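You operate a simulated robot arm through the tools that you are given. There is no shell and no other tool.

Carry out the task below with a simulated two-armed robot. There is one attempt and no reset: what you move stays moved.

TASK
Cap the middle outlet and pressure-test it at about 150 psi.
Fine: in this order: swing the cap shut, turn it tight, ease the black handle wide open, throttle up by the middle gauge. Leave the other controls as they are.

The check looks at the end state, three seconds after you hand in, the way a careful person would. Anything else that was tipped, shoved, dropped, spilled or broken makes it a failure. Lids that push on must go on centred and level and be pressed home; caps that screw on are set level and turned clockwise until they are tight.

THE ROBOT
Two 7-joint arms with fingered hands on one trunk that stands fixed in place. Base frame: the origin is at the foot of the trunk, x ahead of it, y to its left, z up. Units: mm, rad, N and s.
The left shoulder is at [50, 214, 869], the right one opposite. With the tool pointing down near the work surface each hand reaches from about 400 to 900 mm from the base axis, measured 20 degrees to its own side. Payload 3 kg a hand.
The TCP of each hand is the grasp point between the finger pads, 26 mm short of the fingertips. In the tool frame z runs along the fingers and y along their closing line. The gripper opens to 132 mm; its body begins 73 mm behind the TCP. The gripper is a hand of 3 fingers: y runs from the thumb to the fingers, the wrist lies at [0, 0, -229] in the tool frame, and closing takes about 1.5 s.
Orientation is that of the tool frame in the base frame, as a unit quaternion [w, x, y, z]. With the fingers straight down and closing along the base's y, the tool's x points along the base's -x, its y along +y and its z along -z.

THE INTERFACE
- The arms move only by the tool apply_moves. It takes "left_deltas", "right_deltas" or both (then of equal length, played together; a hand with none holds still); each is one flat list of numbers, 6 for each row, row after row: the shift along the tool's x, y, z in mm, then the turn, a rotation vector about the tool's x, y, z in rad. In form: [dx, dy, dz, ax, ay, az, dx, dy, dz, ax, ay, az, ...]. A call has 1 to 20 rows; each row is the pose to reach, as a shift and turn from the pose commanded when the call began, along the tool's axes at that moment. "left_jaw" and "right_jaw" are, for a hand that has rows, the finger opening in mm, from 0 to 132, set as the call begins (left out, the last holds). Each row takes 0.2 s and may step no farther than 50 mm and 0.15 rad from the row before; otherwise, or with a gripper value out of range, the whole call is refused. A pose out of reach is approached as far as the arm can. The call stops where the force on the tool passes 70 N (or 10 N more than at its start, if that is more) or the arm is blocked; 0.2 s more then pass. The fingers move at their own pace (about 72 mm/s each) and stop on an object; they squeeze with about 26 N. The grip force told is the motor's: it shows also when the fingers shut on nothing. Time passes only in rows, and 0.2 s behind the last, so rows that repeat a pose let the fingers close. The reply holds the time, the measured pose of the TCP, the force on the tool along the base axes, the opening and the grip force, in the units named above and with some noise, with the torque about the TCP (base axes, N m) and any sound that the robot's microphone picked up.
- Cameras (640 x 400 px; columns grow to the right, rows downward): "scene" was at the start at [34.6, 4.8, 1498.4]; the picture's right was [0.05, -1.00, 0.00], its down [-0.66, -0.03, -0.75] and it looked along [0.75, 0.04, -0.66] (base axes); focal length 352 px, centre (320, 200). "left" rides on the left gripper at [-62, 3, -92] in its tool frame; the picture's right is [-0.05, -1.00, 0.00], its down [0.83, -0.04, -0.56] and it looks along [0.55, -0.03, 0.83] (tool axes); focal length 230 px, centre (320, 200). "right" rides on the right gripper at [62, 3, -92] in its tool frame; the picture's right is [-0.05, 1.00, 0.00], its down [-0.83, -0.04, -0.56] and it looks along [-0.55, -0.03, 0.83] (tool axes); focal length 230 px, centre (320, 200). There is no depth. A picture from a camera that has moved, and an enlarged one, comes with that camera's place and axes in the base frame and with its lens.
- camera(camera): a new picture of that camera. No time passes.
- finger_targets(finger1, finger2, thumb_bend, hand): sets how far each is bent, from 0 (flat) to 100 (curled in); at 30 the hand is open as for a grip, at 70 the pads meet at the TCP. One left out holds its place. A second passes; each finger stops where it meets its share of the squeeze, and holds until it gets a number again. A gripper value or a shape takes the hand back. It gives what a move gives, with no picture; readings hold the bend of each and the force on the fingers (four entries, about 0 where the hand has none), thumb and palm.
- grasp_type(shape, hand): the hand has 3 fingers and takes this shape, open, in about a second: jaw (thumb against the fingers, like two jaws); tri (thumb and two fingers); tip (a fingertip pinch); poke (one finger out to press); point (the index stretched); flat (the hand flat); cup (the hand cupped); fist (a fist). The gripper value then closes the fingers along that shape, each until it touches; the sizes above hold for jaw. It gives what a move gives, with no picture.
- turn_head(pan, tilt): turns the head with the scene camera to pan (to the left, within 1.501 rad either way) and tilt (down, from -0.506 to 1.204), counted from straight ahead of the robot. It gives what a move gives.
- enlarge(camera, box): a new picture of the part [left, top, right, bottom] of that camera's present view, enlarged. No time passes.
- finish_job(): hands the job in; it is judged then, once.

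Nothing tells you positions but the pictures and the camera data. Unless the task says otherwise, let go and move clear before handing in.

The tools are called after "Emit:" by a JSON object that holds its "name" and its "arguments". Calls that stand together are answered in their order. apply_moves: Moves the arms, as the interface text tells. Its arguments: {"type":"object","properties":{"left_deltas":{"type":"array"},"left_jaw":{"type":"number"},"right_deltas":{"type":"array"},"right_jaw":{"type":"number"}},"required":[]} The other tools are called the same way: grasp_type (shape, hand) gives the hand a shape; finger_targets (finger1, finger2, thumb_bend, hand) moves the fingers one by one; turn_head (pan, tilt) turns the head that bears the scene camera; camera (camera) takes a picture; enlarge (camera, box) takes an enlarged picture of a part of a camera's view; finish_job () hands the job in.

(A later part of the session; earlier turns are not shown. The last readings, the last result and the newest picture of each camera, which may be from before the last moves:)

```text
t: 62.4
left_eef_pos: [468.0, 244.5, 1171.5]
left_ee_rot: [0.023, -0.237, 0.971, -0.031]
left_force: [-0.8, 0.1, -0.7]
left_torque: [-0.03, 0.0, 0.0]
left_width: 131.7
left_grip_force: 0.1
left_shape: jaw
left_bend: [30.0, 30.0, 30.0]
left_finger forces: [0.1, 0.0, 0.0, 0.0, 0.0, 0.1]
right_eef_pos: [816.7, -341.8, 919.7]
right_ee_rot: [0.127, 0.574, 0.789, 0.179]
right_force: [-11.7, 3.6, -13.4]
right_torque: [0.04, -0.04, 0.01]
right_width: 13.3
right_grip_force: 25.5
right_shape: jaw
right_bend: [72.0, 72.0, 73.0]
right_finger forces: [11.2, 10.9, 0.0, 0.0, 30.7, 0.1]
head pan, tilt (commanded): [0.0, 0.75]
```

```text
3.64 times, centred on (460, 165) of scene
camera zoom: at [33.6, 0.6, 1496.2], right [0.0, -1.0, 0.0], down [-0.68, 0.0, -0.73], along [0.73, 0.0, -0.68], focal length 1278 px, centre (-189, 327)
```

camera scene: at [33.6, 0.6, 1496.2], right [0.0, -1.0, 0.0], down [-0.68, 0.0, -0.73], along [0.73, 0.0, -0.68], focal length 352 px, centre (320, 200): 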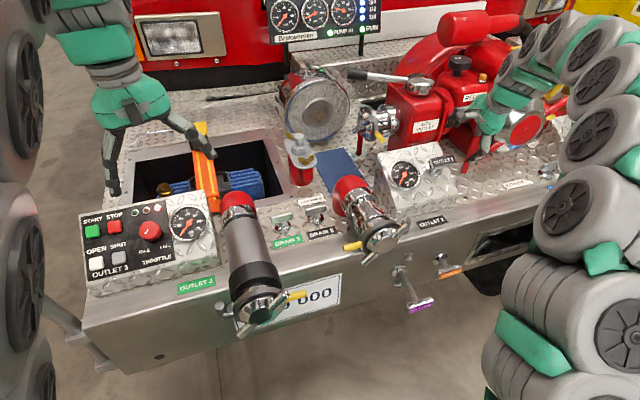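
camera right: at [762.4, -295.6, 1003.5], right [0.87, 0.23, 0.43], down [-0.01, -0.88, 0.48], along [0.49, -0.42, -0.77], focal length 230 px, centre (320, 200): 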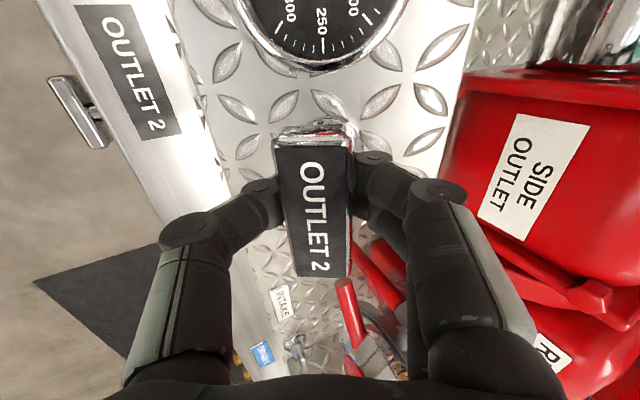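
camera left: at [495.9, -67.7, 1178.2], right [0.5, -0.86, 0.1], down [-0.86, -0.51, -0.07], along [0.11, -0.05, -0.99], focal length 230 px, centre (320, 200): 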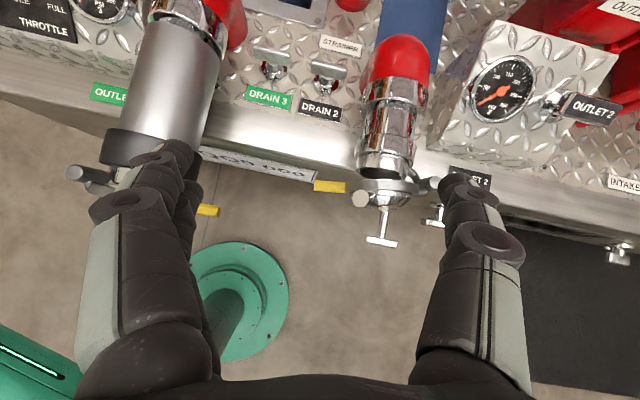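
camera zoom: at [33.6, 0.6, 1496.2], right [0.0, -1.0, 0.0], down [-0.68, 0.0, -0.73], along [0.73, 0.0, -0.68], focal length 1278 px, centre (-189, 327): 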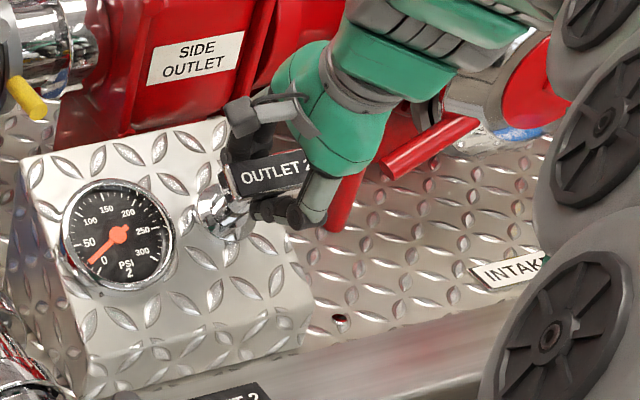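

The handle is sliding out and gauge 2 now shows about 20 psi. The side force tells me the stem leans a bit more toward me than assumed, so I'll ease that out while continuing the pull.

Emit:
{"name": "apply_moves", "arguments": {"right_deltas": [0, -2, -2, 0, 0, 0, 0, -3.5, -5, 0, 0, 0, 0, -4.1, -8, 0, 0, 0, 0, -4.6, -11, 0, 0, 0, 0, -5, -14, 0, 0, 0, 0, -5.4, -17, 0, 0, 0, 0, -5.8, -20, 0, 0, 0, 0, -6.3, -23, 0, 0, 0]}}

Emit:
{"name": "enlarge", "arguments": {"camera": "scene", "box": [380, 110, 540, 220]}}

```text
t: 64.2
left_eef_pos: [469.3, 244.5, 1170.4]
left_ee_rot: [0.022, -0.236, 0.971, -0.031]
left_force: [0.6, 0.4, 0.8]
left_torque: [0.01, 0.01, -0.01]
left_width: 131.6
left_grip_force: 0.1
left_shape: jaw
left_bend: [30.0, 30.0, 30.0]
left_finger forces: [0.0, 0.0, 0.0, 0.0, 0.0, 0.1]
right_eef_pos: [802.6, -346.7, 937.9]
right_ee_rot: [0.128, 0.575, 0.788, 0.18]
right_force: [5.0, 9.6, -1.9]
right_torque: [0.13, -0.34, 0.02]
right_width: 12.8
right_grip_force: 26.0
right_shape: jaw
right_bend: [72.0, 72.0, 73.0]
right_finger forces: [14.7, 16.1, 0.0, 0.1, 23.6, 0.0]
head pan, tilt (commanded): [0.0, 0.75]
```

```text
3.64 times, centred on (460, 165) of scene
camera zoom: at [33.7, 0.7, 1496.2], right [0.0, -1.0, 0.0], down [-0.68, 0.0, -0.73], along [0.73, 0.0, -0.68], focal length 1278 px, centre (-189, 327)
```

zoom: 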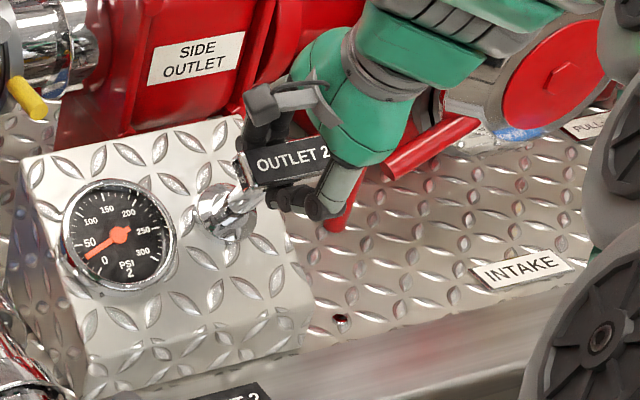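

Pull is smooth at about 5 N; gauge 2 reads close to 27 psi (idle pressure). I'll keep easing it out toward the stop.

Emit:
{"name": "apply_moves", "arguments": {"right_deltas": [0.7, 0.8, -3, 0, 0, 0, 1.5, 0.5, -6, 0, 0, 0, 1.5, 0.2, -9, 0, 0, 0, 1.5, 0, -12, 0, 0, 0, 1.5, -0.3, -15, 0, 0, 0, 1.5, -0.5, -18, 0, 0, 0, 1.5, -0.8, -21, 0, 0, 0, 1.5, -1, -24, 0, 0, 0, 1.5, -1.3, -27, 0, 0, 0, 1.5, -1.5, -30, 0, 0, 0]}}

Emit:
{"name": "enlarge", "arguments": {"camera": "scene", "box": [380, 110, 540, 220]}}

Emit:
{"name": "camera", "arguments": {"camera": "right"}}

```text
t: 66.4
left_eef_pos: [469.8, 244.6, 1171.0]
left_ee_rot: [0.022, -0.236, 0.971, -0.03]
left_force: [0.2, 1.1, -0.2]
left_torque: [-0.01, -0.03, 0.01]
left_width: 132.1
left_grip_force: 0.1
left_shape: jaw
left_bend: [30.0, 30.0, 30.0]
left_finger forces: [0.1, 0.0, 0.1, 0.1, 0.1, 0.0]
right_eef_pos: [788.2, -350.2, 960.4]
right_ee_rot: [0.126, 0.575, 0.789, 0.179]
right_force: [38.5, -8.8, -54.6]
right_torque: [-0.4, -0.03, -0.36]
right_width: 9.1
right_grip_force: 25.5
right_shape: jaw
right_bend: [69.0, 71.0, 70.0]
right_finger forces: [26.6, 13.9, 0.0, 0.0, 28.4, 0.1]
head pan, tilt (commanded): [0.0, 0.75]
```

```text
3.64 times, centred on (460, 165) of scene
camera zoom: at [35.1, 0.1, 1496.2], right [0.0, -1.0, 0.0], down [-0.68, 0.0, -0.73], along [0.73, 0.0, -0.68], focal length 1278 px, centre (-189, 327)
```

zoom: 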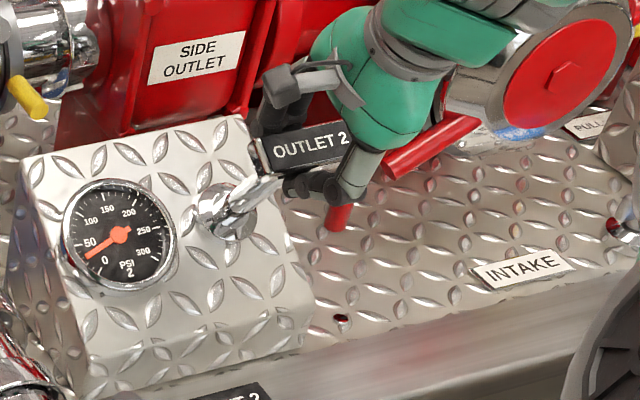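

```text
taken
camera right: at [735.1, -303.7, 1044.6], right [0.88, 0.23, 0.43], down [-0.01, -0.88, 0.48], along [0.48, -0.42, -0.77], focal length 230 px, centre (320, 200)
```

right: 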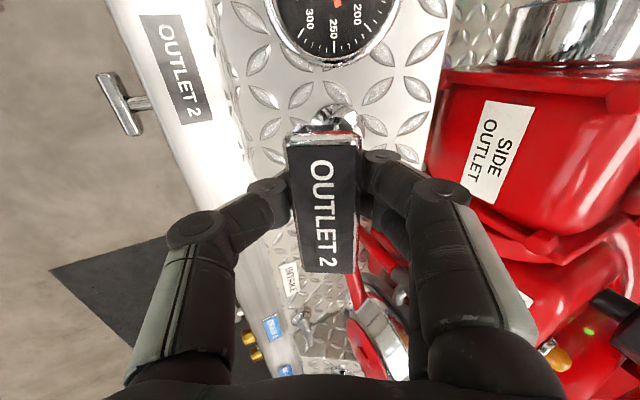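

The handle hit its end stop after about 70 mm of travel (67 N), so it's wide open; gauge 2 sits near 28 psi. I'll relax the pull, open the fingers, and check that it stays out.

Emit:
{"name": "apply_moves", "arguments": {"right_deltas": [0, 0, 3, 0, 0, 0, 0, 0, 6, 0, 0, 0, 0, 0, 7, 0, 0, 0]}}

Emit:
{"name": "apply_moves", "arguments": {"right_deltas": [0, 0, 0, 0, 0, 0, 0, 0, 0, 0, 0, 0, 0, 0, 0, 0, 0, 0, 0, 0, 0, 0, 0, 0, 0, 0, 0, 0, 0, 0], "right_jaw": 100}}

Emit:
{"name": "camera", "arguments": {"camera": "right"}}

Emit:
{"name": "enlarge", "arguments": {"camera": "scene", "box": [380, 110, 540, 220]}}

```text
t: 67.2
left_eef_pos: [468.8, 243.9, 1171.1]
left_ee_rot: [0.022, -0.235, 0.971, -0.03]
left_force: [-0.3, -0.2, 0.5]
left_torque: [0.01, 0.04, -0.01]
left_width: 132.0
left_grip_force: 0.1
left_shape: jaw
left_bend: [30.0, 30.0, 30.0]
left_finger forces: [0.0, 0.0, 0.1, 0.1, 0.0, 0.0]
right_eef_pos: [791.7, -350.2, 957.7]
right_ee_rot: [0.128, 0.574, 0.789, 0.18]
right_force: [2.8, -5.7, -13.8]
right_torque: [-0.16, -0.16, -0.11]
right_width: 10.9
right_grip_force: 25.9
right_shape: jaw
right_bend: [72.0, 72.0, 72.0]
right_finger forces: [13.4, 14.7, 0.1, 0.1, 27.4, 0.1]
head pan, tilt (commanded): [0.0, 0.75]
```

```text
t: 68.4
left_eef_pos: [469.0, 245.3, 1171.1]
left_ee_rot: [0.023, -0.236, 0.971, -0.031]
left_force: [0.0, -0.8, 0.4]
left_torque: [0.01, -0.02, 0.04]
left_width: 131.9
left_grip_force: 0.1
left_shape: jaw
left_bend: [30.0, 30.0, 30.0]
left_finger forces: [0.1, 0.1, 0.1, 0.1, 0.1, 0.0]
right_eef_pos: [792.0, -349.4, 958.0]
right_ee_rot: [0.128, 0.575, 0.787, 0.181]
right_force: [-0.4, -0.4, -1.6]
right_torque: [0.03, 0.03, 0.02]
right_width: 99.7
right_grip_force: 0.1
right_shape: jaw
right_bend: [63.0, 63.0, 60.0]
right_finger forces: [0.0, 0.0, 0.0, 0.0, 0.1, 0.0]
head pan, tilt (commanded): [0.0, 0.75]
```

```text
taken
camera right: at [737.6, -302.4, 1041.4], right [0.87, 0.23, 0.43], down [-0.01, -0.88, 0.48], along [0.49, -0.42, -0.77], focal length 230 px, centre (320, 200)
```

right: 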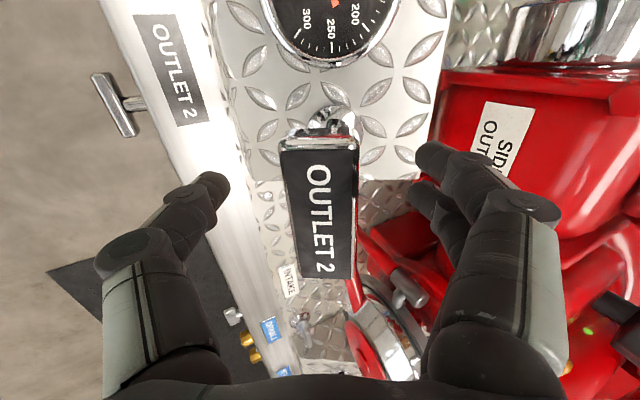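

```text
3.64 times, centred on (460, 165) of scene
camera zoom: at [33.6, 0.6, 1496.2], right [0.0, -1.0, 0.0], down [-0.68, 0.0, -0.73], along [0.73, 0.0, -0.68], focal length 1278 px, centre (-189, 327)
```

zoom: 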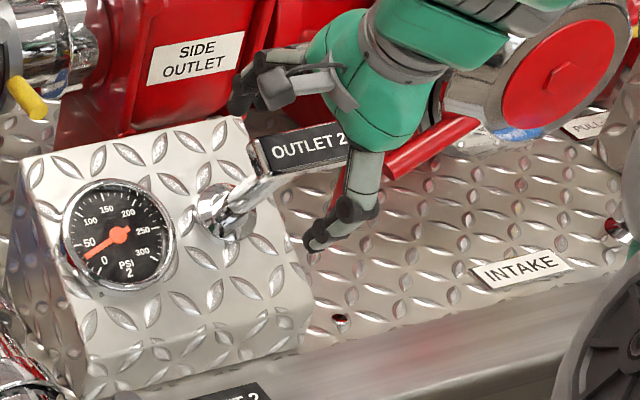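

The handle stays fully out. I'll withdraw the right hand along the stem direction and park it on the right, leaving the gauge in view.

Emit:
{"name": "apply_moves", "arguments": {"right_deltas": [0, 0, -30, 0, 0, 0, 0, 0, -70, 0, 0, 0, 0, 0, -115, 0, 0, 0]}}

Emit:
{"name": "apply_moves", "arguments": {"right_deltas": [2.9, -33, -18.6, 0.073, 0, 0, 5.7, -67, -37, 0.145, 0, 0, 8.6, -100, -56, 0.218, 0, 0, 11.5, -133, -74, 0.291, 0, 0, 14.3, -167, -93, 0.363, 0, 0, 17.2, -200, -111.5, 0.436, 0, 0]}}

Emit:
{"name": "camera", "arguments": {"camera": "scene"}}

Emit:
{"name": "enlarge", "arguments": {"camera": "scene", "box": [360, 130, 480, 210]}}

Emit:
{"name": "enlarge", "arguments": {"camera": "scene", "box": [70, 180, 230, 300]}}

Emit:
{"name": "enlarge", "arguments": {"camera": "scene", "box": [260, 0, 400, 60]}}

```text
t: 69.2
left_eef_pos: [468.3, 245.7, 1171.3]
left_ee_rot: [0.022, -0.236, 0.971, -0.03]
left_force: [0.2, -0.3, -0.3]
left_torque: [-0.02, -0.03, 0.0]
left_width: 131.7
left_grip_force: 0.0
left_shape: jaw
left_bend: [30.0, 30.0, 30.0]
left_finger forces: [0.1, 0.0, 0.1, 0.1, 0.0, 0.0]
right_eef_pos: [742.8, -366.8, 1059.8]
right_ee_rot: [0.128, 0.575, 0.788, 0.179]
right_force: [0.1, 0.5, -0.4]
right_torque: [-0.05, -0.02, 0.01]
right_width: 99.7
right_grip_force: 0.0
right_shape: jaw
right_bend: [63.0, 63.0, 60.0]
right_finger forces: [0.0, 0.0, 0.1, 0.0, 0.0, 0.1]
head pan, tilt (commanded): [0.0, 0.75]
```

```text
t: 70.6
left_eef_pos: [468.7, 246.6, 1170.9]
left_ee_rot: [0.022, -0.236, 0.971, -0.031]
left_force: [0.3, 0.6, 0.3]
left_torque: [-0.01, -0.01, 0.0]
left_width: 132.1
left_grip_force: 0.1
left_shape: jaw
left_bend: [30.0, 30.0, 30.0]
left_finger forces: [0.0, 0.1, 0.0, 0.0, 0.1, 0.1]
right_eef_pos: [517.7, -419.9, 1077.6]
right_ee_rot: [0.001, 0.589, 0.808, 0.005]
right_force: [-0.7, -0.4, 0.2]
right_torque: [-0.03, -0.02, 0.0]
right_width: 99.9
right_grip_force: 0.1
right_shape: jaw
right_bend: [63.0, 63.0, 60.0]
right_finger forces: [0.0, 0.0, 0.0, 0.0, 0.1, 0.0]
head pan, tilt (commanded): [0.0, 0.75]
```

```text
taken
camera scene: at [33.5, 0.6, 1496.2], right [0.0, -1.0, 0.0], down [-0.68, 0.0, -0.73], along [0.73, 0.0, -0.68], focal length 352 px, centre (320, 200)
```

scene: 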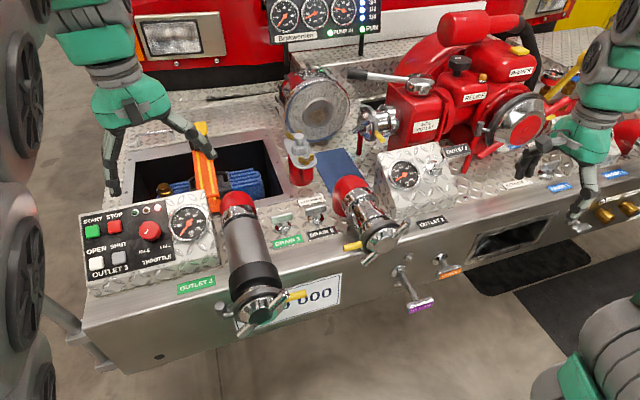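

```text
5.00 times, centred on (420, 170) of scene
camera zoom: at [33.5, 0.6, 1496.2], right [0.0, -1.0, 0.0], down [-0.68, 0.0, -0.73], along [0.73, 0.0, -0.68], focal length 1758 px, centre (-180, 350)
```

zoom: 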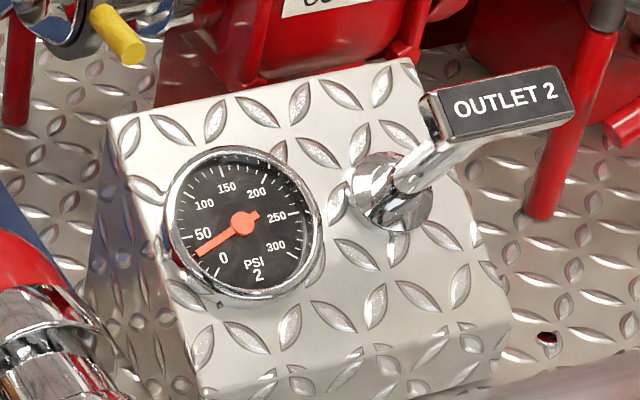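

```text
3.33 times, centred on (150, 240) of scene
camera zoom: at [33.5, 0.6, 1496.2], right [0.0, -1.0, 0.0], down [-0.68, 0.0, -0.73], along [0.73, 0.0, -0.68], focal length 1172 px, centre (887, 67)
```

zoom: 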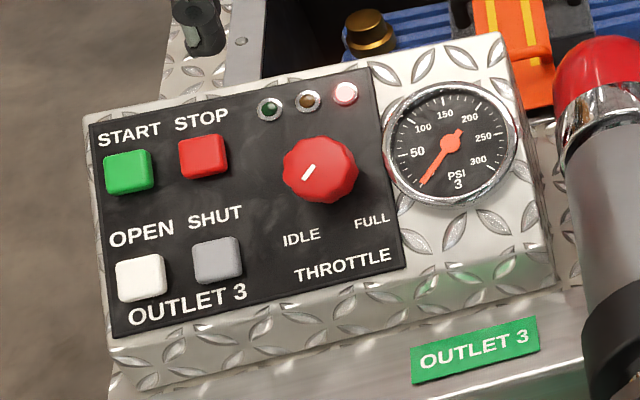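

```text
4.57 times, centred on (330, 30) of scene
camera zoom: at [33.5, 0.6, 1496.2], right [0.0, -1.0, 0.0], down [-0.68, 0.0, -0.73], along [0.73, 0.0, -0.68], focal length 1607 px, centre (274, 977)
```

zoom: 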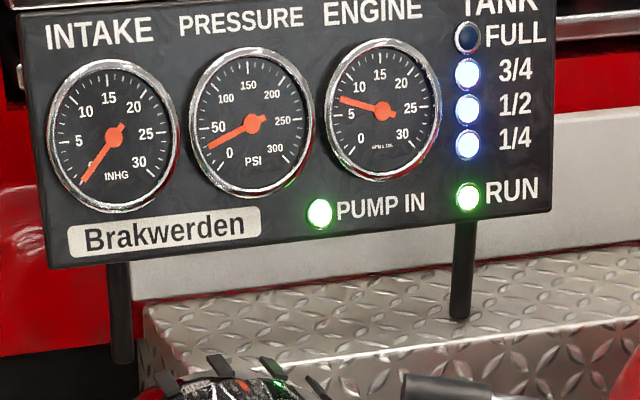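

Gauge 2 agrees with the main pressure gauge at about 28 psi (idle). Now the red throttle knob on the left panel; I'll look at it with the left camera to locate it accurately.

Emit:
{"name": "camera", "arguments": {"camera": "left"}}

```text
taken
camera left: at [518.0, 279.8, 1264.8], right [0.5, -0.86, 0.07], down [-0.75, -0.39, 0.53], along [-0.43, -0.32, -0.84], focal length 230 px, centre (320, 200)
```

left: 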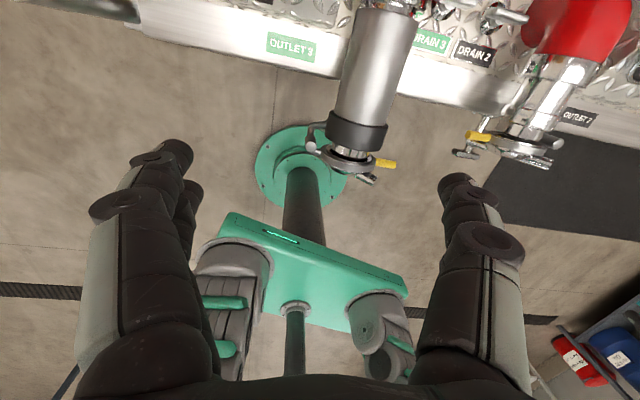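

The left camera looks back at the robot here, but it will centre on whatever the left hand reaches for. I'll bring the left hand above the throttle knob, tilted to match the sloped panel and pre-rolled counter-clockwise so I have plenty of clockwise travel.

Emit:
{"name": "apply_moves", "arguments": {"left_deltas": [-17.2, 16.9, 25.8, 0.033, -0.066, -0.113, -34.5, 33.9, 51.5, 0.066, -0.131, -0.227, -51.7, 50.8, 77.3, 0.099, -0.197, -0.34, -68.9, 67.7, 103, 0.131, -0.262, -0.453, -86.1, 84.6, 128.8, 0.164, -0.328, -0.566, -103.4, 101.6, 154.5, 0.197, -0.393, -0.68, -120.6, 118.5, 180.3, 0.23, -0.459, -0.793], "left_jaw": 80}}

Emit:
{"name": "camera", "arguments": {"camera": "left"}}

Emit:
{"name": "camera", "arguments": {"camera": "scene"}}

```text
t: 72.2
left_eef_pos: [530.9, 396.1, 986.7]
left_ee_rot: [0.249, -0.585, 0.766, -0.091]
left_force: [0.4, -0.4, -0.7]
left_torque: [0.01, 0.01, 0.01]
left_width: 80.3
left_grip_force: 0.2
left_shape: jaw
left_bend: [71.0, 71.0, 71.0]
left_finger forces: [0.0, 0.0, 0.0, 0.0, 0.0, 0.0]
right_eef_pos: [518.4, -421.3, 1076.6]
right_ee_rot: [0.001, 0.588, 0.809, 0.005]
right_force: [-0.5, -0.1, -0.6]
right_torque: [0.01, 0.01, -0.02]
right_width: 99.6
right_grip_force: 0.0
right_shape: jaw
right_bend: [63.0, 63.0, 60.0]
right_finger forces: [0.1, 0.0, 0.0, 0.0, 0.1, 0.0]
head pan, tilt (commanded): [0.0, 0.75]
```

```text
taken
camera left: at [497.2, 439.1, 1081.7], right [0.86, -0.25, 0.45], down [-0.39, -0.88, 0.27], along [0.33, -0.4, -0.85], focal length 230 px, centre (320, 200)
```

left: 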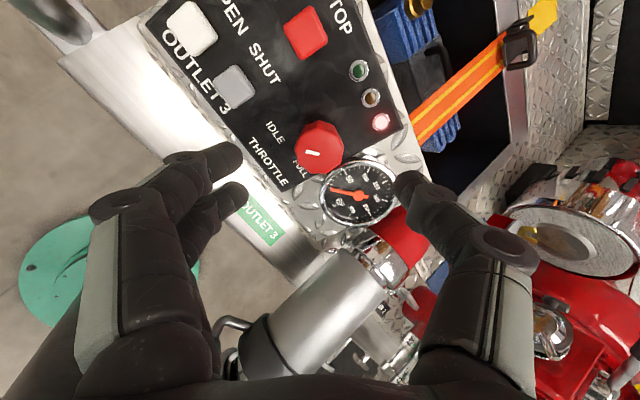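

```text
taken
camera scene: at [33.6, 0.6, 1496.2], right [0.0, -1.0, 0.0], down [-0.68, 0.0, -0.73], along [0.73, 0.0, -0.68], focal length 352 px, centre (320, 200)
```

scene: 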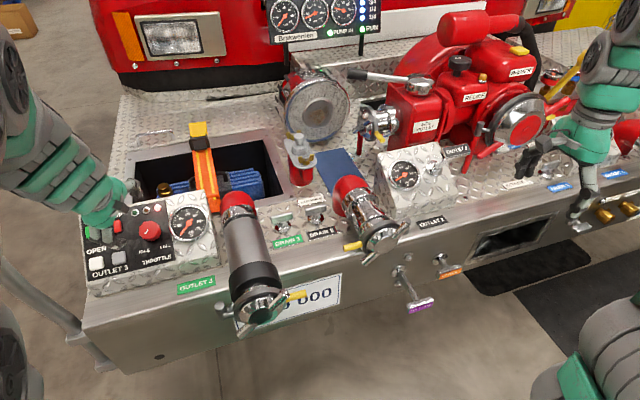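

The knob's top is located at about (584,397,889), nearly straight ahead of the left hand. I'll centre on it and advance partway.

Emit:
{"name": "apply_moves", "arguments": {"left_deltas": [5, -1, 20, 0, 0, 0, 10, -2, 40, 0, 0, 0, 16, -3, 60, 0, 0, 0], "left_jaw": 76}}

Emit:
{"name": "camera", "arguments": {"camera": "left"}}

Emit:
{"name": "enlarge", "arguments": {"camera": "scene", "box": [70, 160, 230, 290]}}

```text
t: 73.0
left_eef_pos: [560.0, 388.9, 931.3]
left_ee_rot: [0.248, -0.585, 0.767, -0.091]
left_force: [-0.6, 0.3, 0.1]
left_torque: [0.0, 0.03, 0.01]
left_width: 76.5
left_grip_force: 0.0
left_shape: jaw
left_bend: [72.0, 72.0, 70.0]
left_finger forces: [0.0, 0.1, 0.0, 0.0, 0.0, 0.0]
right_eef_pos: [518.8, -420.8, 1077.8]
right_ee_rot: [0.001, 0.589, 0.808, 0.005]
right_force: [-0.3, 0.3, -0.2]
right_torque: [0.01, -0.06, 0.02]
right_width: 99.8
right_grip_force: 0.1
right_shape: jaw
right_bend: [63.0, 63.0, 60.0]
right_finger forces: [0.0, 0.0, 0.0, 0.0, 0.0, 0.0]
head pan, tilt (commanded): [0.0, 0.75]
```

```text
taken
camera left: at [526.9, 434.2, 1025.8], right [0.86, -0.25, 0.44], down [-0.39, -0.88, 0.27], along [0.32, -0.4, -0.86], focal length 230 px, centre (320, 200)
```

left: 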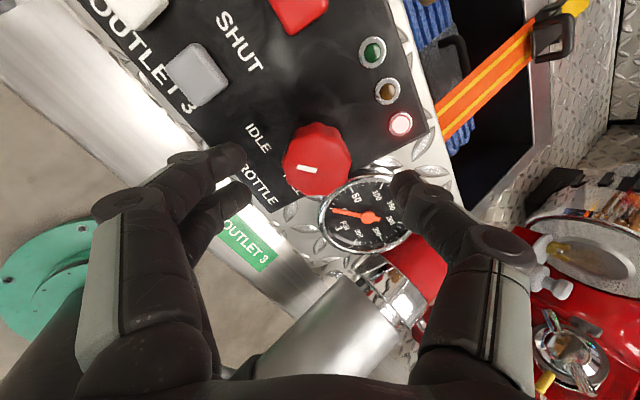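

```text
3.08 times, centred on (150, 225) of scene
camera zoom: at [33.6, 0.6, 1496.2], right [0.0, -1.0, 0.0], down [-0.68, 0.0, -0.73], along [0.73, 0.0, -0.68], focal length 1082 px, centre (843, 123)
```

zoom: 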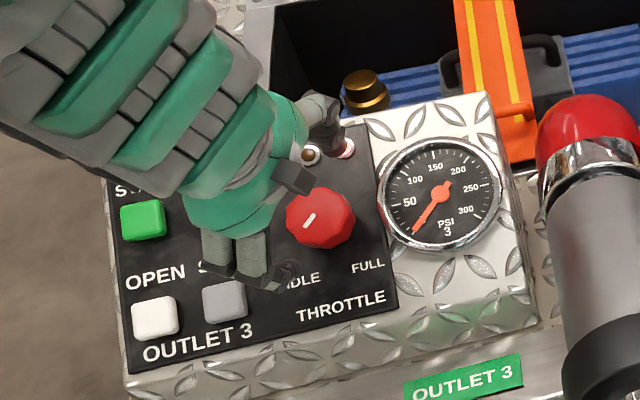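

The knob is centred between the fingers, well clear of the STOP button and gauge. I'll narrow the opening a little and move in so the fingertips surround the knob's upper half.

Emit:
{"name": "apply_moves", "arguments": {"left_deltas": [0.5, 0.5, 0, 0, 0, 0, 1, 1, 10, 0, 0, 0, 1.5, 1, 20, 0, 0, 0, 1.7, 1.2, 30, 0, 0, 0, 1.7, 1.2, 38, 0, 0, 0], "left_jaw": 66}}

Emit:
{"name": "camera", "arguments": {"camera": "left"}}

Emit:
{"name": "enlarge", "arguments": {"camera": "scene", "box": [70, 160, 230, 290]}}

```text
t: 74.2
left_eef_pos: [577.5, 394.8, 898.9]
left_ee_rot: [0.25, -0.584, 0.767, -0.091]
left_force: [0.3, -0.1, -0.3]
left_torque: [-0.02, -0.01, 0.04]
left_width: 66.5
left_grip_force: 0.0
left_shape: jaw
left_bend: [73.0, 73.0, 70.0]
left_finger forces: [0.1, 0.0, 0.0, 0.0, 0.1, 0.1]
right_eef_pos: [519.4, -420.8, 1077.4]
right_ee_rot: [0.001, 0.589, 0.808, 0.006]
right_force: [0.0, 0.8, 0.1]
right_torque: [-0.03, 0.02, 0.01]
right_width: 99.9
right_grip_force: 0.1
right_shape: jaw
right_bend: [63.0, 63.0, 60.0]
right_finger forces: [0.0, 0.1, 0.0, 0.1, 0.0, 0.0]
head pan, tilt (commanded): [0.0, 0.75]
```

```text
taken
camera left: at [543.4, 438.3, 993.5], right [0.86, -0.25, 0.44], down [-0.39, -0.88, 0.27], along [0.32, -0.4, -0.86], focal length 230 px, centre (320, 200)
```

left: 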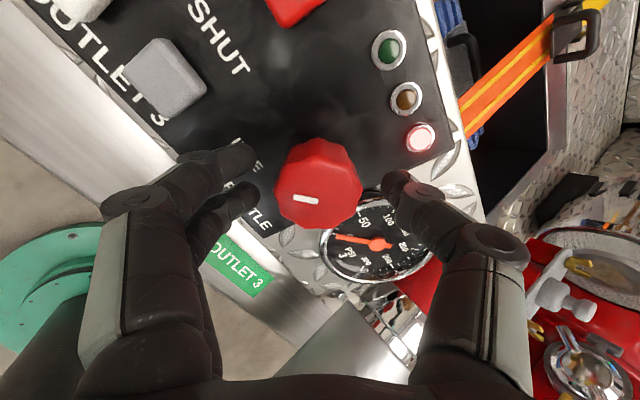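

```text
3.08 times, centred on (150, 225) of scene
camera zoom: at [33.6, 0.6, 1496.2], right [0.0, -1.0, 0.0], down [-0.68, 0.0, -0.73], along [0.73, 0.0, -0.68], focal length 1082 px, centre (843, 123)
```

zoom: 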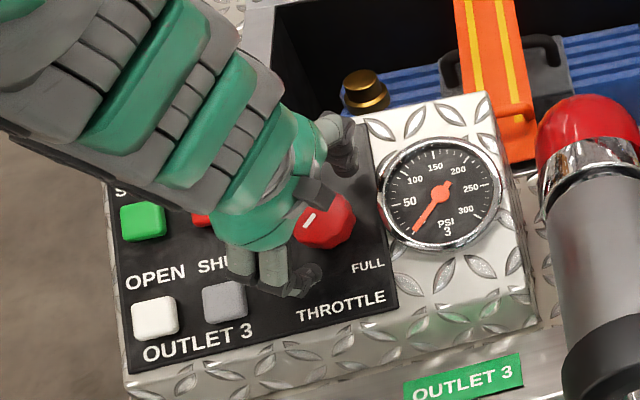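

The fingers surround the knob. I'll adjust by a couple of millimetres and close on it.

Emit:
{"name": "apply_moves", "arguments": {"left_deltas": [2, 0.5, 4, 0, 0, 0, 2, 0.5, 5, 0, 0, 0]}}

Emit:
{"name": "apply_moves", "arguments": {"left_deltas": [0, 0, 0, 0, 0, 0, 0, 0, 0, 0, 0, 0, 0, 0, 0, 0, 0, 0, 0, 0, 0, 0, 0, 0, 0, 0, 0, 0, 0, 0], "left_jaw": 30}}

Emit:
{"name": "camera", "arguments": {"camera": "left"}}

Emit:
{"name": "enlarge", "arguments": {"camera": "scene", "box": [360, 130, 480, 210]}}

```text
t: 74.8
left_eef_pos: [578.9, 392.2, 894.7]
left_ee_rot: [0.249, -0.586, 0.766, -0.09]
left_force: [0.7, 0.1, 0.9]
left_torque: [-0.02, -0.03, -0.02]
left_width: 66.7
left_grip_force: 0.1
left_shape: jaw
left_bend: [73.0, 73.0, 70.0]
left_finger forces: [0.0, 0.0, 0.0, 0.0, 0.0, 0.0]
right_eef_pos: [518.1, -420.4, 1077.9]
right_ee_rot: [0.0, 0.588, 0.809, 0.005]
right_force: [0.4, -0.6, 0.2]
right_torque: [0.02, 0.0, 0.01]
right_width: 99.9
right_grip_force: 0.1
right_shape: jaw
right_bend: [63.0, 63.0, 60.0]
right_finger forces: [0.0, 0.0, 0.1, 0.1, 0.0, 0.0]
head pan, tilt (commanded): [0.0, 0.75]
```

```text
t: 76.0
left_eef_pos: [578.0, 394.1, 894.8]
left_ee_rot: [0.249, -0.585, 0.766, -0.091]
left_force: [2.5, 0.8, -2.5]
left_torque: [0.02, -0.03, -0.01]
left_width: 33.0
left_grip_force: 25.9
left_shape: jaw
left_bend: [73.0, 73.0, 70.0]
left_finger forces: [11.7, 11.6, 0.0, 0.0, 24.0, 0.1]
right_eef_pos: [519.6, -419.5, 1077.2]
right_ee_rot: [0.002, 0.589, 0.808, 0.007]
right_force: [0.3, -0.5, 0.3]
right_torque: [0.0, 0.0, 0.01]
right_width: 100.0
right_grip_force: 0.0
right_shape: jaw
right_bend: [63.0, 63.0, 60.0]
right_finger forces: [0.0, 0.0, 0.1, 0.0, 0.1, 0.1]
head pan, tilt (commanded): [0.0, 0.75]
```

```text
taken
camera left: at [545.0, 437.5, 988.8], right [0.86, -0.25, 0.44], down [-0.39, -0.88, 0.27], along [0.32, -0.4, -0.86], focal length 230 px, centre (320, 200)
```

left: 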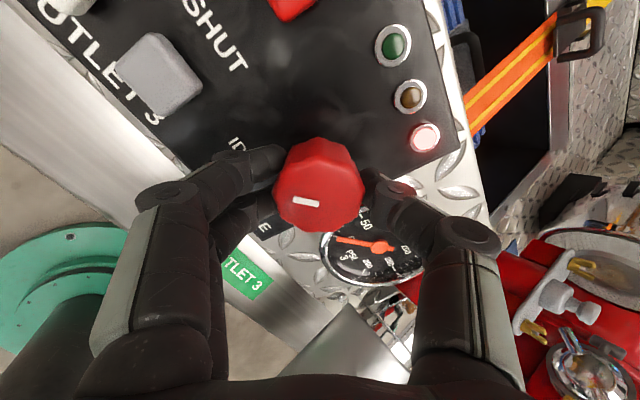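

```text
5.00 times, centred on (420, 170) of scene
camera zoom: at [33.7, 0.6, 1496.2], right [0.0, -1.0, 0.0], down [-0.68, 0.0, -0.73], along [0.73, 0.0, -0.68], focal length 1758 px, centre (-180, 350)
```

zoom: 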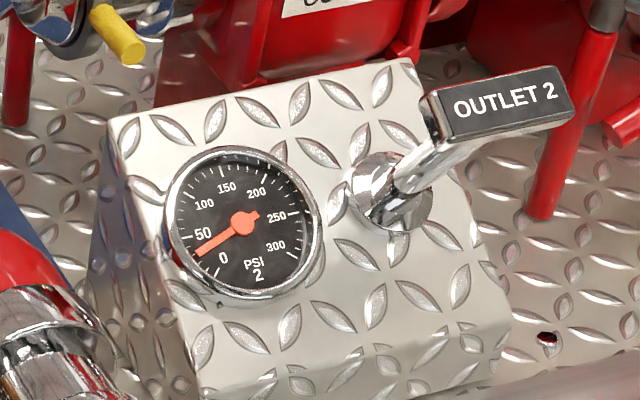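

The knob is gripped firmly (26 N). I'll turn it clockwise in small increments and watch gauge 2.

Emit:
{"name": "apply_moves", "arguments": {"left_deltas": [0, 0, 0, 0, 0, 0.06, 0, 0, 0, 0, 0, 0.12, 0, 0, 0, 0, 0, 0.18, 0, 0, 0, 0, 0, 0.24, 0, 0, 0, 0, 0, 0.3]}}

Emit:
{"name": "camera", "arguments": {"camera": "left"}}

Emit:
{"name": "enlarge", "arguments": {"camera": "scene", "box": [360, 130, 480, 210]}}

```text
t: 77.2
left_eef_pos: [578.8, 393.4, 893.7]
left_ee_rot: [0.26, -0.464, 0.845, -0.053]
left_force: [-1.8, 0.5, -0.9]
left_torque: [-0.02, 0.07, 0.01]
left_width: 33.2
left_grip_force: 25.7
left_shape: jaw
left_bend: [73.0, 73.0, 70.0]
left_finger forces: [13.1, 13.4, 0.0, 0.1, 23.7, 0.0]
right_eef_pos: [519.5, -420.4, 1077.3]
right_ee_rot: [0.001, 0.588, 0.809, 0.006]
right_force: [0.0, -0.4, 0.0]
right_torque: [0.02, -0.01, -0.01]
right_width: 99.6
right_grip_force: 0.1
right_shape: jaw
right_bend: [63.0, 63.0, 60.0]
right_finger forces: [0.1, 0.0, 0.0, 0.0, 0.1, 0.0]
head pan, tilt (commanded): [0.0, 0.75]
```

```text
taken
camera left: at [560.5, 430.1, 995.9], right [0.78, -0.52, 0.35], down [-0.6, -0.78, 0.17], along [0.19, -0.34, -0.92], focal length 230 px, centre (320, 200)
```

left: 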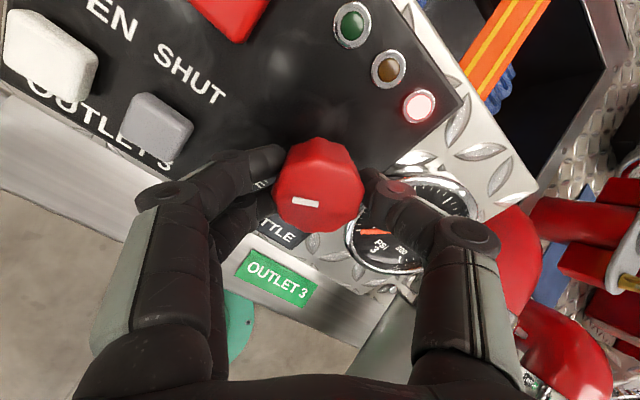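

```text
5.00 times, centred on (420, 170) of scene
camera zoom: at [33.5, 0.6, 1496.2], right [0.0, -1.0, 0.0], down [-0.68, 0.0, -0.73], along [0.73, 0.0, -0.68], focal length 1758 px, centre (-180, 350)
```

zoom: 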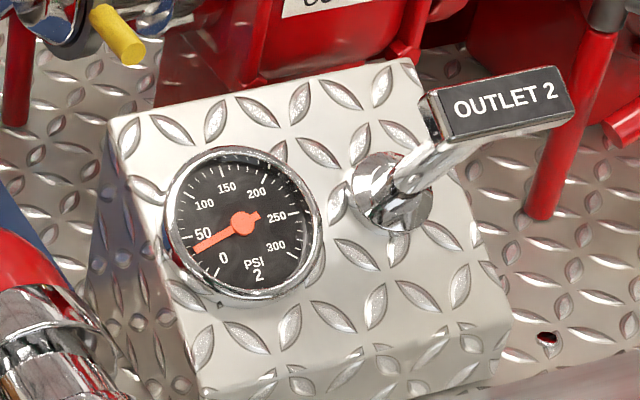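

The knob turns with the hand and gauge 2 is starting to rise (about 33 psi). Continuing gently.

Emit:
{"name": "apply_moves", "arguments": {"left_deltas": [0, 0, 0, 0, 0, 0.08, 0, 0, 0, 0, 0, 0.16, 0, 0, 0, 0, 0, 0.24, 0, 0, 0, 0, 0, 0.32, 0, 0, 0, 0, 0, 0.4, 0, 0, 0, 0, 0, 0.4, 0, 0, 0, 0, 0, 0.4]}}

Emit:
{"name": "enlarge", "arguments": {"camera": "scene", "box": [360, 130, 480, 210]}}

Emit:
{"name": "enlarge", "arguments": {"camera": "scene", "box": [260, 0, 400, 60]}}

Emit:
{"name": "camera", "arguments": {"camera": "left"}}

```text
t: 78.8
left_eef_pos: [579.2, 394.3, 891.9]
left_ee_rot: [0.265, -0.287, 0.921, 0.0]
left_force: [-8.8, -3.0, -3.5]
left_torque: [0.0, 0.24, 0.08]
left_width: 33.0
left_grip_force: 26.2
left_shape: jaw
left_bend: [73.0, 73.0, 70.0]
left_finger forces: [11.5, 15.7, 0.0, 0.1, 23.2, 0.0]
right_eef_pos: [519.3, -420.8, 1078.3]
right_ee_rot: [0.0, 0.588, 0.809, 0.006]
right_force: [-0.1, -0.8, -0.3]
right_torque: [-0.01, 0.01, 0.04]
right_width: 99.8
right_grip_force: 0.0
right_shape: jaw
right_bend: [63.0, 63.0, 60.0]
right_finger forces: [0.0, 0.1, 0.0, 0.1, 0.1, 0.0]
head pan, tilt (commanded): [0.0, 0.75]
```

```text
5.00 times, centred on (420, 170) of scene
camera zoom: at [33.5, 0.6, 1496.2], right [0.0, -1.0, 0.0], down [-0.68, 0.0, -0.73], along [0.73, 0.0, -0.68], focal length 1758 px, centre (-180, 350)
```

zoom: 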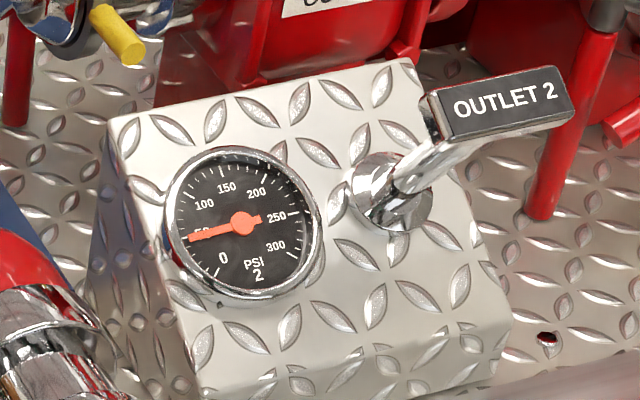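

```text
4.57 times, centred on (330, 30) of scene
camera zoom: at [33.5, 0.6, 1496.2], right [0.0, -1.0, 0.0], down [-0.68, 0.0, -0.73], along [0.73, 0.0, -0.68], focal length 1607 px, centre (274, 977)
```

zoom: 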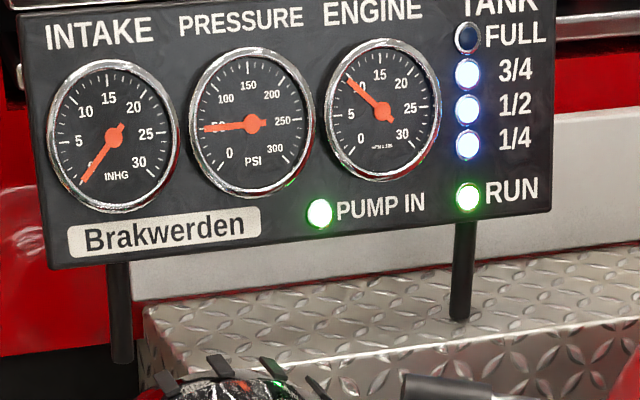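

```text
taken
camera left: at [577.2, 413.8, 1002.3], right [0.56, -0.81, 0.18], down [-0.83, -0.56, 0.08], along [0.04, -0.19, -0.98], focal length 230 px, centre (320, 200)
```

left: 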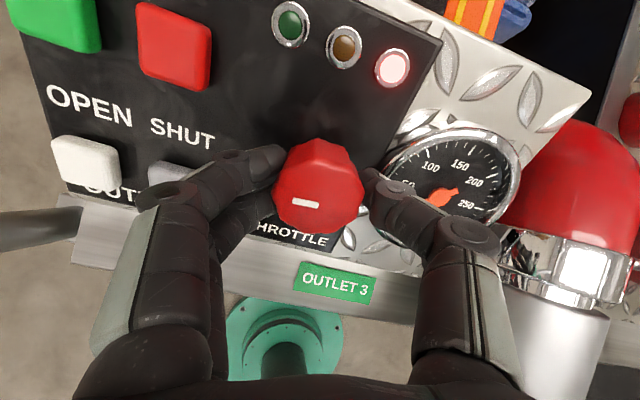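

Gauge 2 is near 47 psi and rising with some engine lag. I'll hold a second to see where it settles.

Emit:
{"name": "apply_moves", "arguments": {"left_deltas": [0, 0, 0, 0, 0, 0, 0, 0, 0, 0, 0, 0, 0, 0, 0, 0, 0, 0, 0, 0, 0, 0, 0, 0, 0, 0, 0, 0, 0, 0, 0, 0, 0, 0, 0, 0, 0, 0, 0, 0, 0, 0]}}

Emit:
{"name": "enlarge", "arguments": {"camera": "scene", "box": [380, 150, 430, 190]}}

Emit:
{"name": "enlarge", "arguments": {"camera": "scene", "box": [260, 0, 400, 60]}}

```text
t: 80.4
left_eef_pos: [579.0, 393.8, 892.8]
left_ee_rot: [0.265, -0.286, 0.921, 0.0]
left_force: [-9.3, -4.1, -3.4]
left_torque: [0.0, 0.23, 0.04]
left_width: 33.1
left_grip_force: 25.6
left_shape: jaw
left_bend: [73.0, 73.0, 70.0]
left_finger forces: [11.3, 15.7, 0.0, 0.1, 23.1, 0.1]
right_eef_pos: [518.8, -420.1, 1078.7]
right_ee_rot: [0.001, 0.588, 0.809, 0.007]
right_force: [0.1, 0.0, 0.7]
right_torque: [0.02, 0.0, -0.03]
right_width: 100.1
right_grip_force: 0.1
right_shape: jaw
right_bend: [63.0, 63.0, 60.0]
right_finger forces: [0.0, 0.0, 0.0, 0.0, 0.0, 0.1]
head pan, tilt (commanded): [0.0, 0.75]
```

```text
10.00 times, centred on (405, 170) of scene
camera zoom: at [33.5, 0.6, 1496.2], right [0.0, -1.0, 0.0], down [-0.68, 0.0, -0.73], along [0.73, 0.0, -0.68], focal length 3515 px, centre (-530, 500)
```

zoom: 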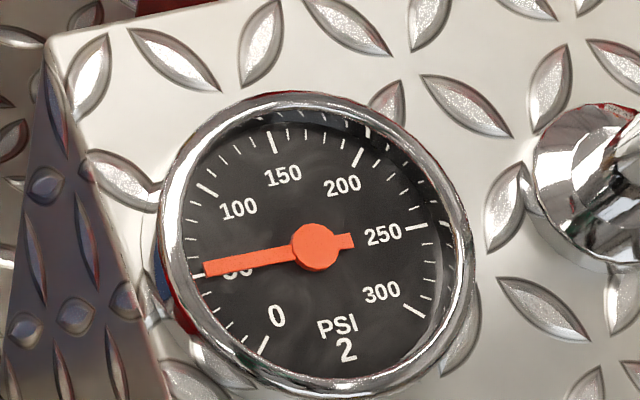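

```text
4.57 times, centred on (330, 30) of scene
camera zoom: at [33.5, 0.6, 1496.2], right [0.0, -1.0, 0.0], down [-0.68, 0.0, -0.73], along [0.73, 0.0, -0.68], focal length 1607 px, centre (274, 977)
```

zoom: 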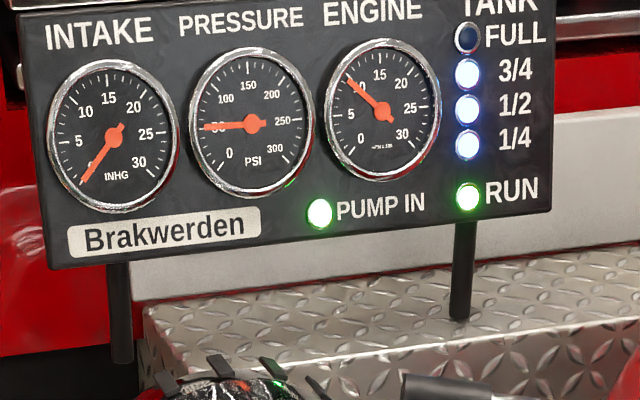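

It settles at about 53 psi after 40° of knob turn, with the engine near 960 rpm; by the square law I need roughly 90° more. I'll turn another 0.6 rad while relieving a small side load.

Emit:
{"name": "apply_moves", "arguments": {"left_deltas": [1, 0, 0, 0, 0, 0.08, 2, 0, 0, 0, 0, 0.16, 2, 0, 0, 0, 0, 0.24, 2, 0, 0, 0, 0, 0.32, 2, 0, 0, 0, 0, 0.4, 2, 0, 0, 0, 0, 0.48, 2, 0, 0, 0, 0, 0.54, 2, 0, 0, 0, 0, 0.6, 2, 0, 0, 0, 0, 0.6, 2, 0, 0, 0, 0, 0.6, 2, 0, 0, 0, 0, 0.6, 2, 0, 0, 0, 0, 0.6, 2, 0, 0, 0, 0, 0.6]}}

Emit:
{"name": "enlarge", "arguments": {"camera": "scene", "box": [380, 150, 430, 190]}}

Emit:
{"name": "enlarge", "arguments": {"camera": "scene", "box": [260, 0, 400, 60]}}

Emit:
{"name": "camera", "arguments": {"camera": "left"}}

```text
t: 83.2
left_eef_pos: [578.8, 392.5, 892.1]
left_ee_rot: [0.253, -0.002, 0.964, 0.079]
left_force: [2.3, 5.5, 11.1]
left_torque: [0.31, -0.14, 0.14]
left_width: 33.1
left_grip_force: 26.1
left_shape: jaw
left_bend: [73.0, 73.0, 70.0]
left_finger forces: [16.5, 14.7, 0.0, 0.0, 22.3, 0.1]
right_eef_pos: [519.2, -420.3, 1079.3]
right_ee_rot: [0.001, 0.589, 0.808, 0.006]
right_force: [0.9, 0.0, -0.2]
right_torque: [-0.01, 0.03, 0.01]
right_width: 99.7
right_grip_force: 0.1
right_shape: jaw
right_bend: [63.0, 63.0, 60.0]
right_finger forces: [0.1, 0.0, 0.0, 0.0, 0.0, 0.0]
head pan, tilt (commanded): [0.0, 0.75]
```

```text
10.00 times, centred on (405, 170) of scene
camera zoom: at [33.5, 0.6, 1496.2], right [0.0, -1.0, 0.0], down [-0.68, 0.0, -0.73], along [0.73, 0.0, -0.68], focal length 3515 px, centre (-530, 500)
```

zoom: 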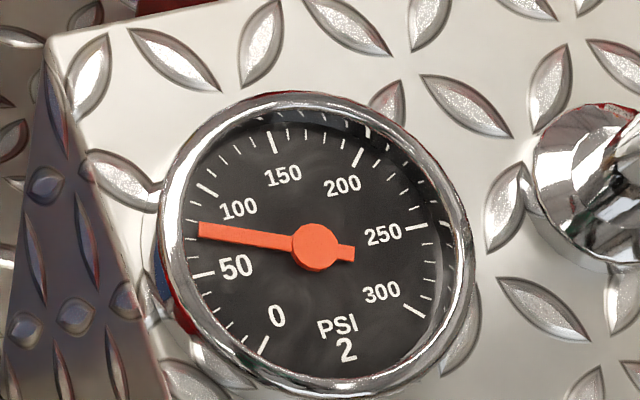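

```text
4.57 times, centred on (330, 30) of scene
camera zoom: at [33.5, 0.6, 1496.2], right [0.0, -1.0, 0.0], down [-0.68, 0.0, -0.73], along [0.73, 0.0, -0.68], focal length 1607 px, centre (274, 977)
```

zoom: 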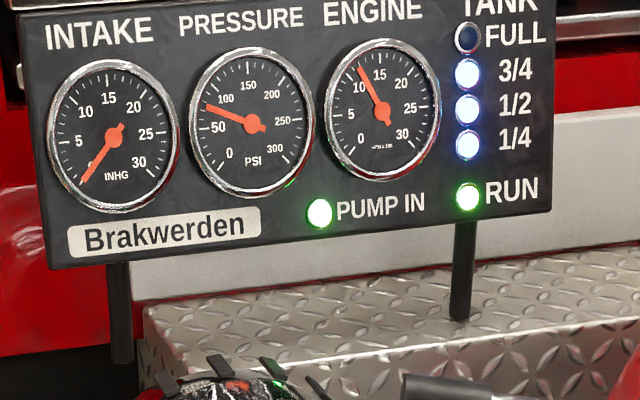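

```text
taken
camera left: at [588.4, 378.6, 1002.0], right [0.09, -0.99, -0.12], down [-0.99, -0.1, 0.06], along [-0.08, 0.12, -0.99], focal length 230 px, centre (320, 200)
```

left: 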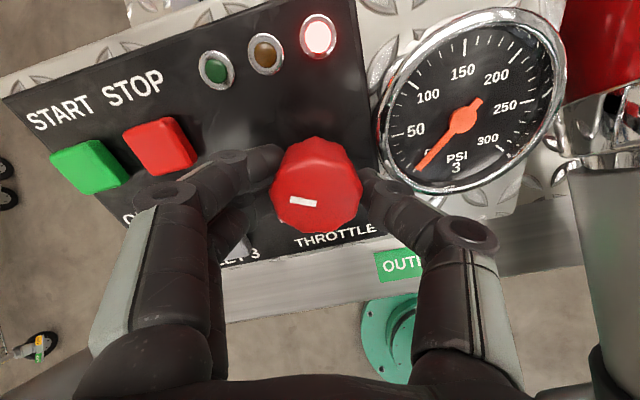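

Gauge 2 is at about 76 psi at 75° of total turn. Continuing another 0.5 rad; the fingers remain clear of the STOP button.

Emit:
{"name": "apply_moves", "arguments": {"left_deltas": [-0.5, 0, 0, 0, 0, 0.08, -0.5, 0, 0, 0, 0, 0.16, -0.5, 0, 0, 0, 0, 0.24, -0.5, 0, 0, 0, 0, 0.32, -0.5, 0, 0, 0, 0, 0.4, -0.5, 0, 0, 0, 0, 0.46, -0.5, 0, 0, 0, 0, 0.5, -0.5, 0, 0, 0, 0, 0.5, -0.5, 0, 0, 0, 0, 0.5, -0.5, 0, 0, 0, 0, 0.5, -0.5, 0, 0, 0, 0, 0.5, -0.5, 0, 0, 0, 0, 0.5]}}

Emit:
{"name": "enlarge", "arguments": {"camera": "scene", "box": [380, 150, 430, 190]}}

Emit:
{"name": "camera", "arguments": {"camera": "left"}}

```text
t: 85.8
left_eef_pos: [577.9, 394.0, 893.1]
left_ee_rot: [0.225, 0.237, 0.935, 0.138]
left_force: [-9.5, 11.2, 2.6]
left_torque: [0.29, 0.05, 0.21]
left_width: 33.3
left_grip_force: 25.1
left_shape: jaw
left_bend: [73.0, 73.0, 70.0]
left_finger forces: [12.8, 17.5, 0.1, 0.0, 21.9, 0.0]
right_eef_pos: [519.6, -420.2, 1077.4]
right_ee_rot: [0.001, 0.588, 0.808, 0.005]
right_force: [-0.4, 0.6, 0.2]
right_torque: [-0.02, -0.01, -0.01]
right_width: 100.1
right_grip_force: 0.0
right_shape: jaw
right_bend: [63.0, 63.0, 60.0]
right_finger forces: [0.0, 0.0, 0.1, 0.0, 0.0, 0.0]
head pan, tilt (commanded): [0.0, 0.75]
```

```text
10.00 times, centred on (405, 170) of scene
camera zoom: at [33.4, 0.7, 1496.2], right [0.0, -1.0, 0.0], down [-0.68, 0.0, -0.73], along [0.73, 0.0, -0.68], focal length 3515 px, centre (-530, 500)
```

zoom: 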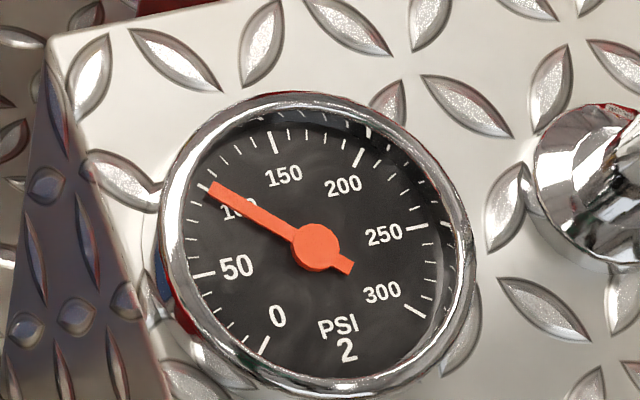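

```text
taken
camera left: at [584.5, 349.5, 994.7], right [-0.34, -0.87, -0.35], down [-0.94, 0.3, 0.17], along [-0.04, 0.38, -0.92], focal length 230 px, centre (320, 200)
```

left: 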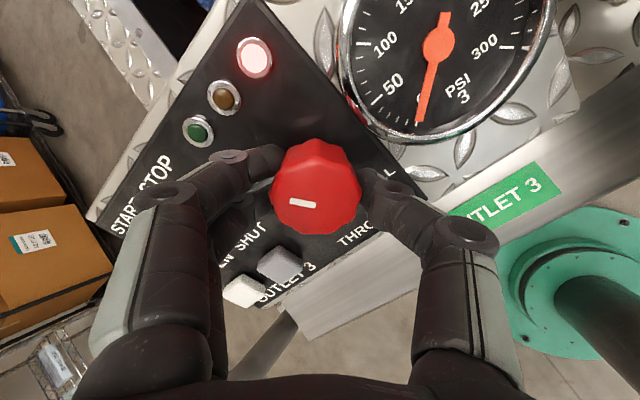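

About 102 psi now; on the square-law trend I need roughly 0.8 rad more. I'll add 0.6 rad, then fine-tune.

Emit:
{"name": "apply_moves", "arguments": {"left_deltas": [1, 0.5, 0, 0, 0, 0.08, 2, 1, 0, 0, 0, 0.16, 2, 1, 0, 0, 0, 0.24, 2, 1, 0, 0, 0, 0.32, 2, 1, 0, 0, 0, 0.4, 2, 1, 0, 0, 0, 0.48, 2, 1, 0, 0, 0, 0.54, 2, 1, 0, 0, 0, 0.6, 2, 1, 0, 0, 0, 0.6, 2, 1, 0, 0, 0, 0.6, 2, 1, 0, 0, 0, 0.6, 2, 1, 0, 0, 0, 0.6, 2, 1, 0, 0, 0, 0.6]}}

Emit:
{"name": "enlarge", "arguments": {"camera": "scene", "box": [380, 150, 430, 190]}}

Emit:
{"name": "camera", "arguments": {"camera": "left"}}

```text
t: 88.6
left_eef_pos: [576.4, 395.9, 892.2]
left_ee_rot: [0.174, 0.503, 0.823, 0.2]
left_force: [1.7, 1.4, -0.2]
left_torque: [0.09, -0.1, 0.06]
left_width: 33.2
left_grip_force: 26.0
left_shape: jaw
left_bend: [73.0, 74.0, 70.0]
left_finger forces: [14.0, 14.5, 0.0, 0.0, 24.8, 0.0]
right_eef_pos: [518.2, -421.3, 1078.3]
right_ee_rot: [0.001, 0.588, 0.809, 0.006]
right_force: [0.5, 0.5, 0.0]
right_torque: [-0.02, -0.01, -0.01]
right_width: 99.7
right_grip_force: 0.1
right_shape: jaw
right_bend: [63.0, 63.0, 60.0]
right_finger forces: [0.0, 0.1, 0.0, 0.0, 0.1, 0.0]
head pan, tilt (commanded): [0.0, 0.75]
```

```text
10.00 times, centred on (405, 170) of scene
camera zoom: at [33.6, 0.6, 1496.2], right [0.0, -1.0, 0.0], down [-0.68, 0.0, -0.73], along [0.73, 0.0, -0.68], focal length 3515 px, centre (-530, 500)
```

zoom: 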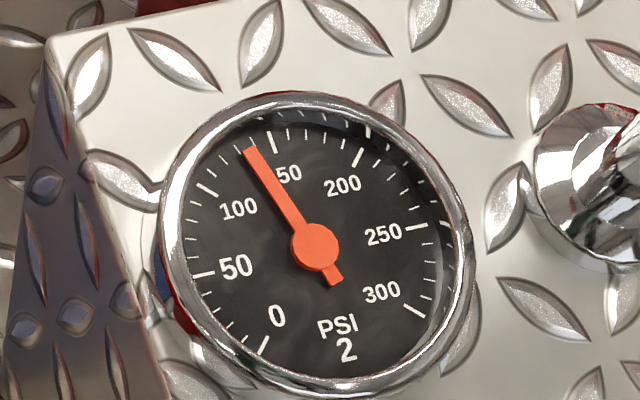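

```text
taken
camera left: at [563.1, 325.6, 978.7], right [-0.73, -0.46, -0.5], down [-0.66, 0.64, 0.38], along [0.14, 0.61, -0.78], focal length 230 px, centre (320, 200)
```

left: 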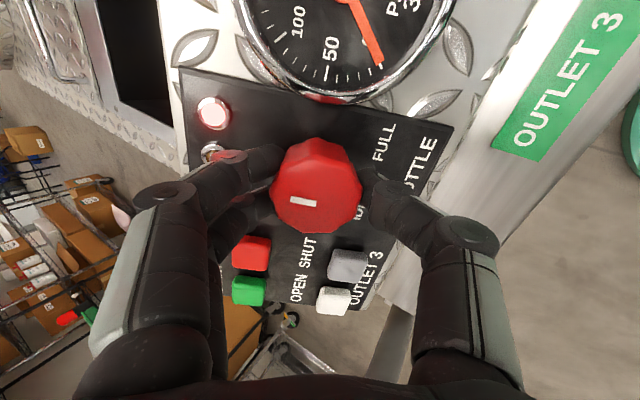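

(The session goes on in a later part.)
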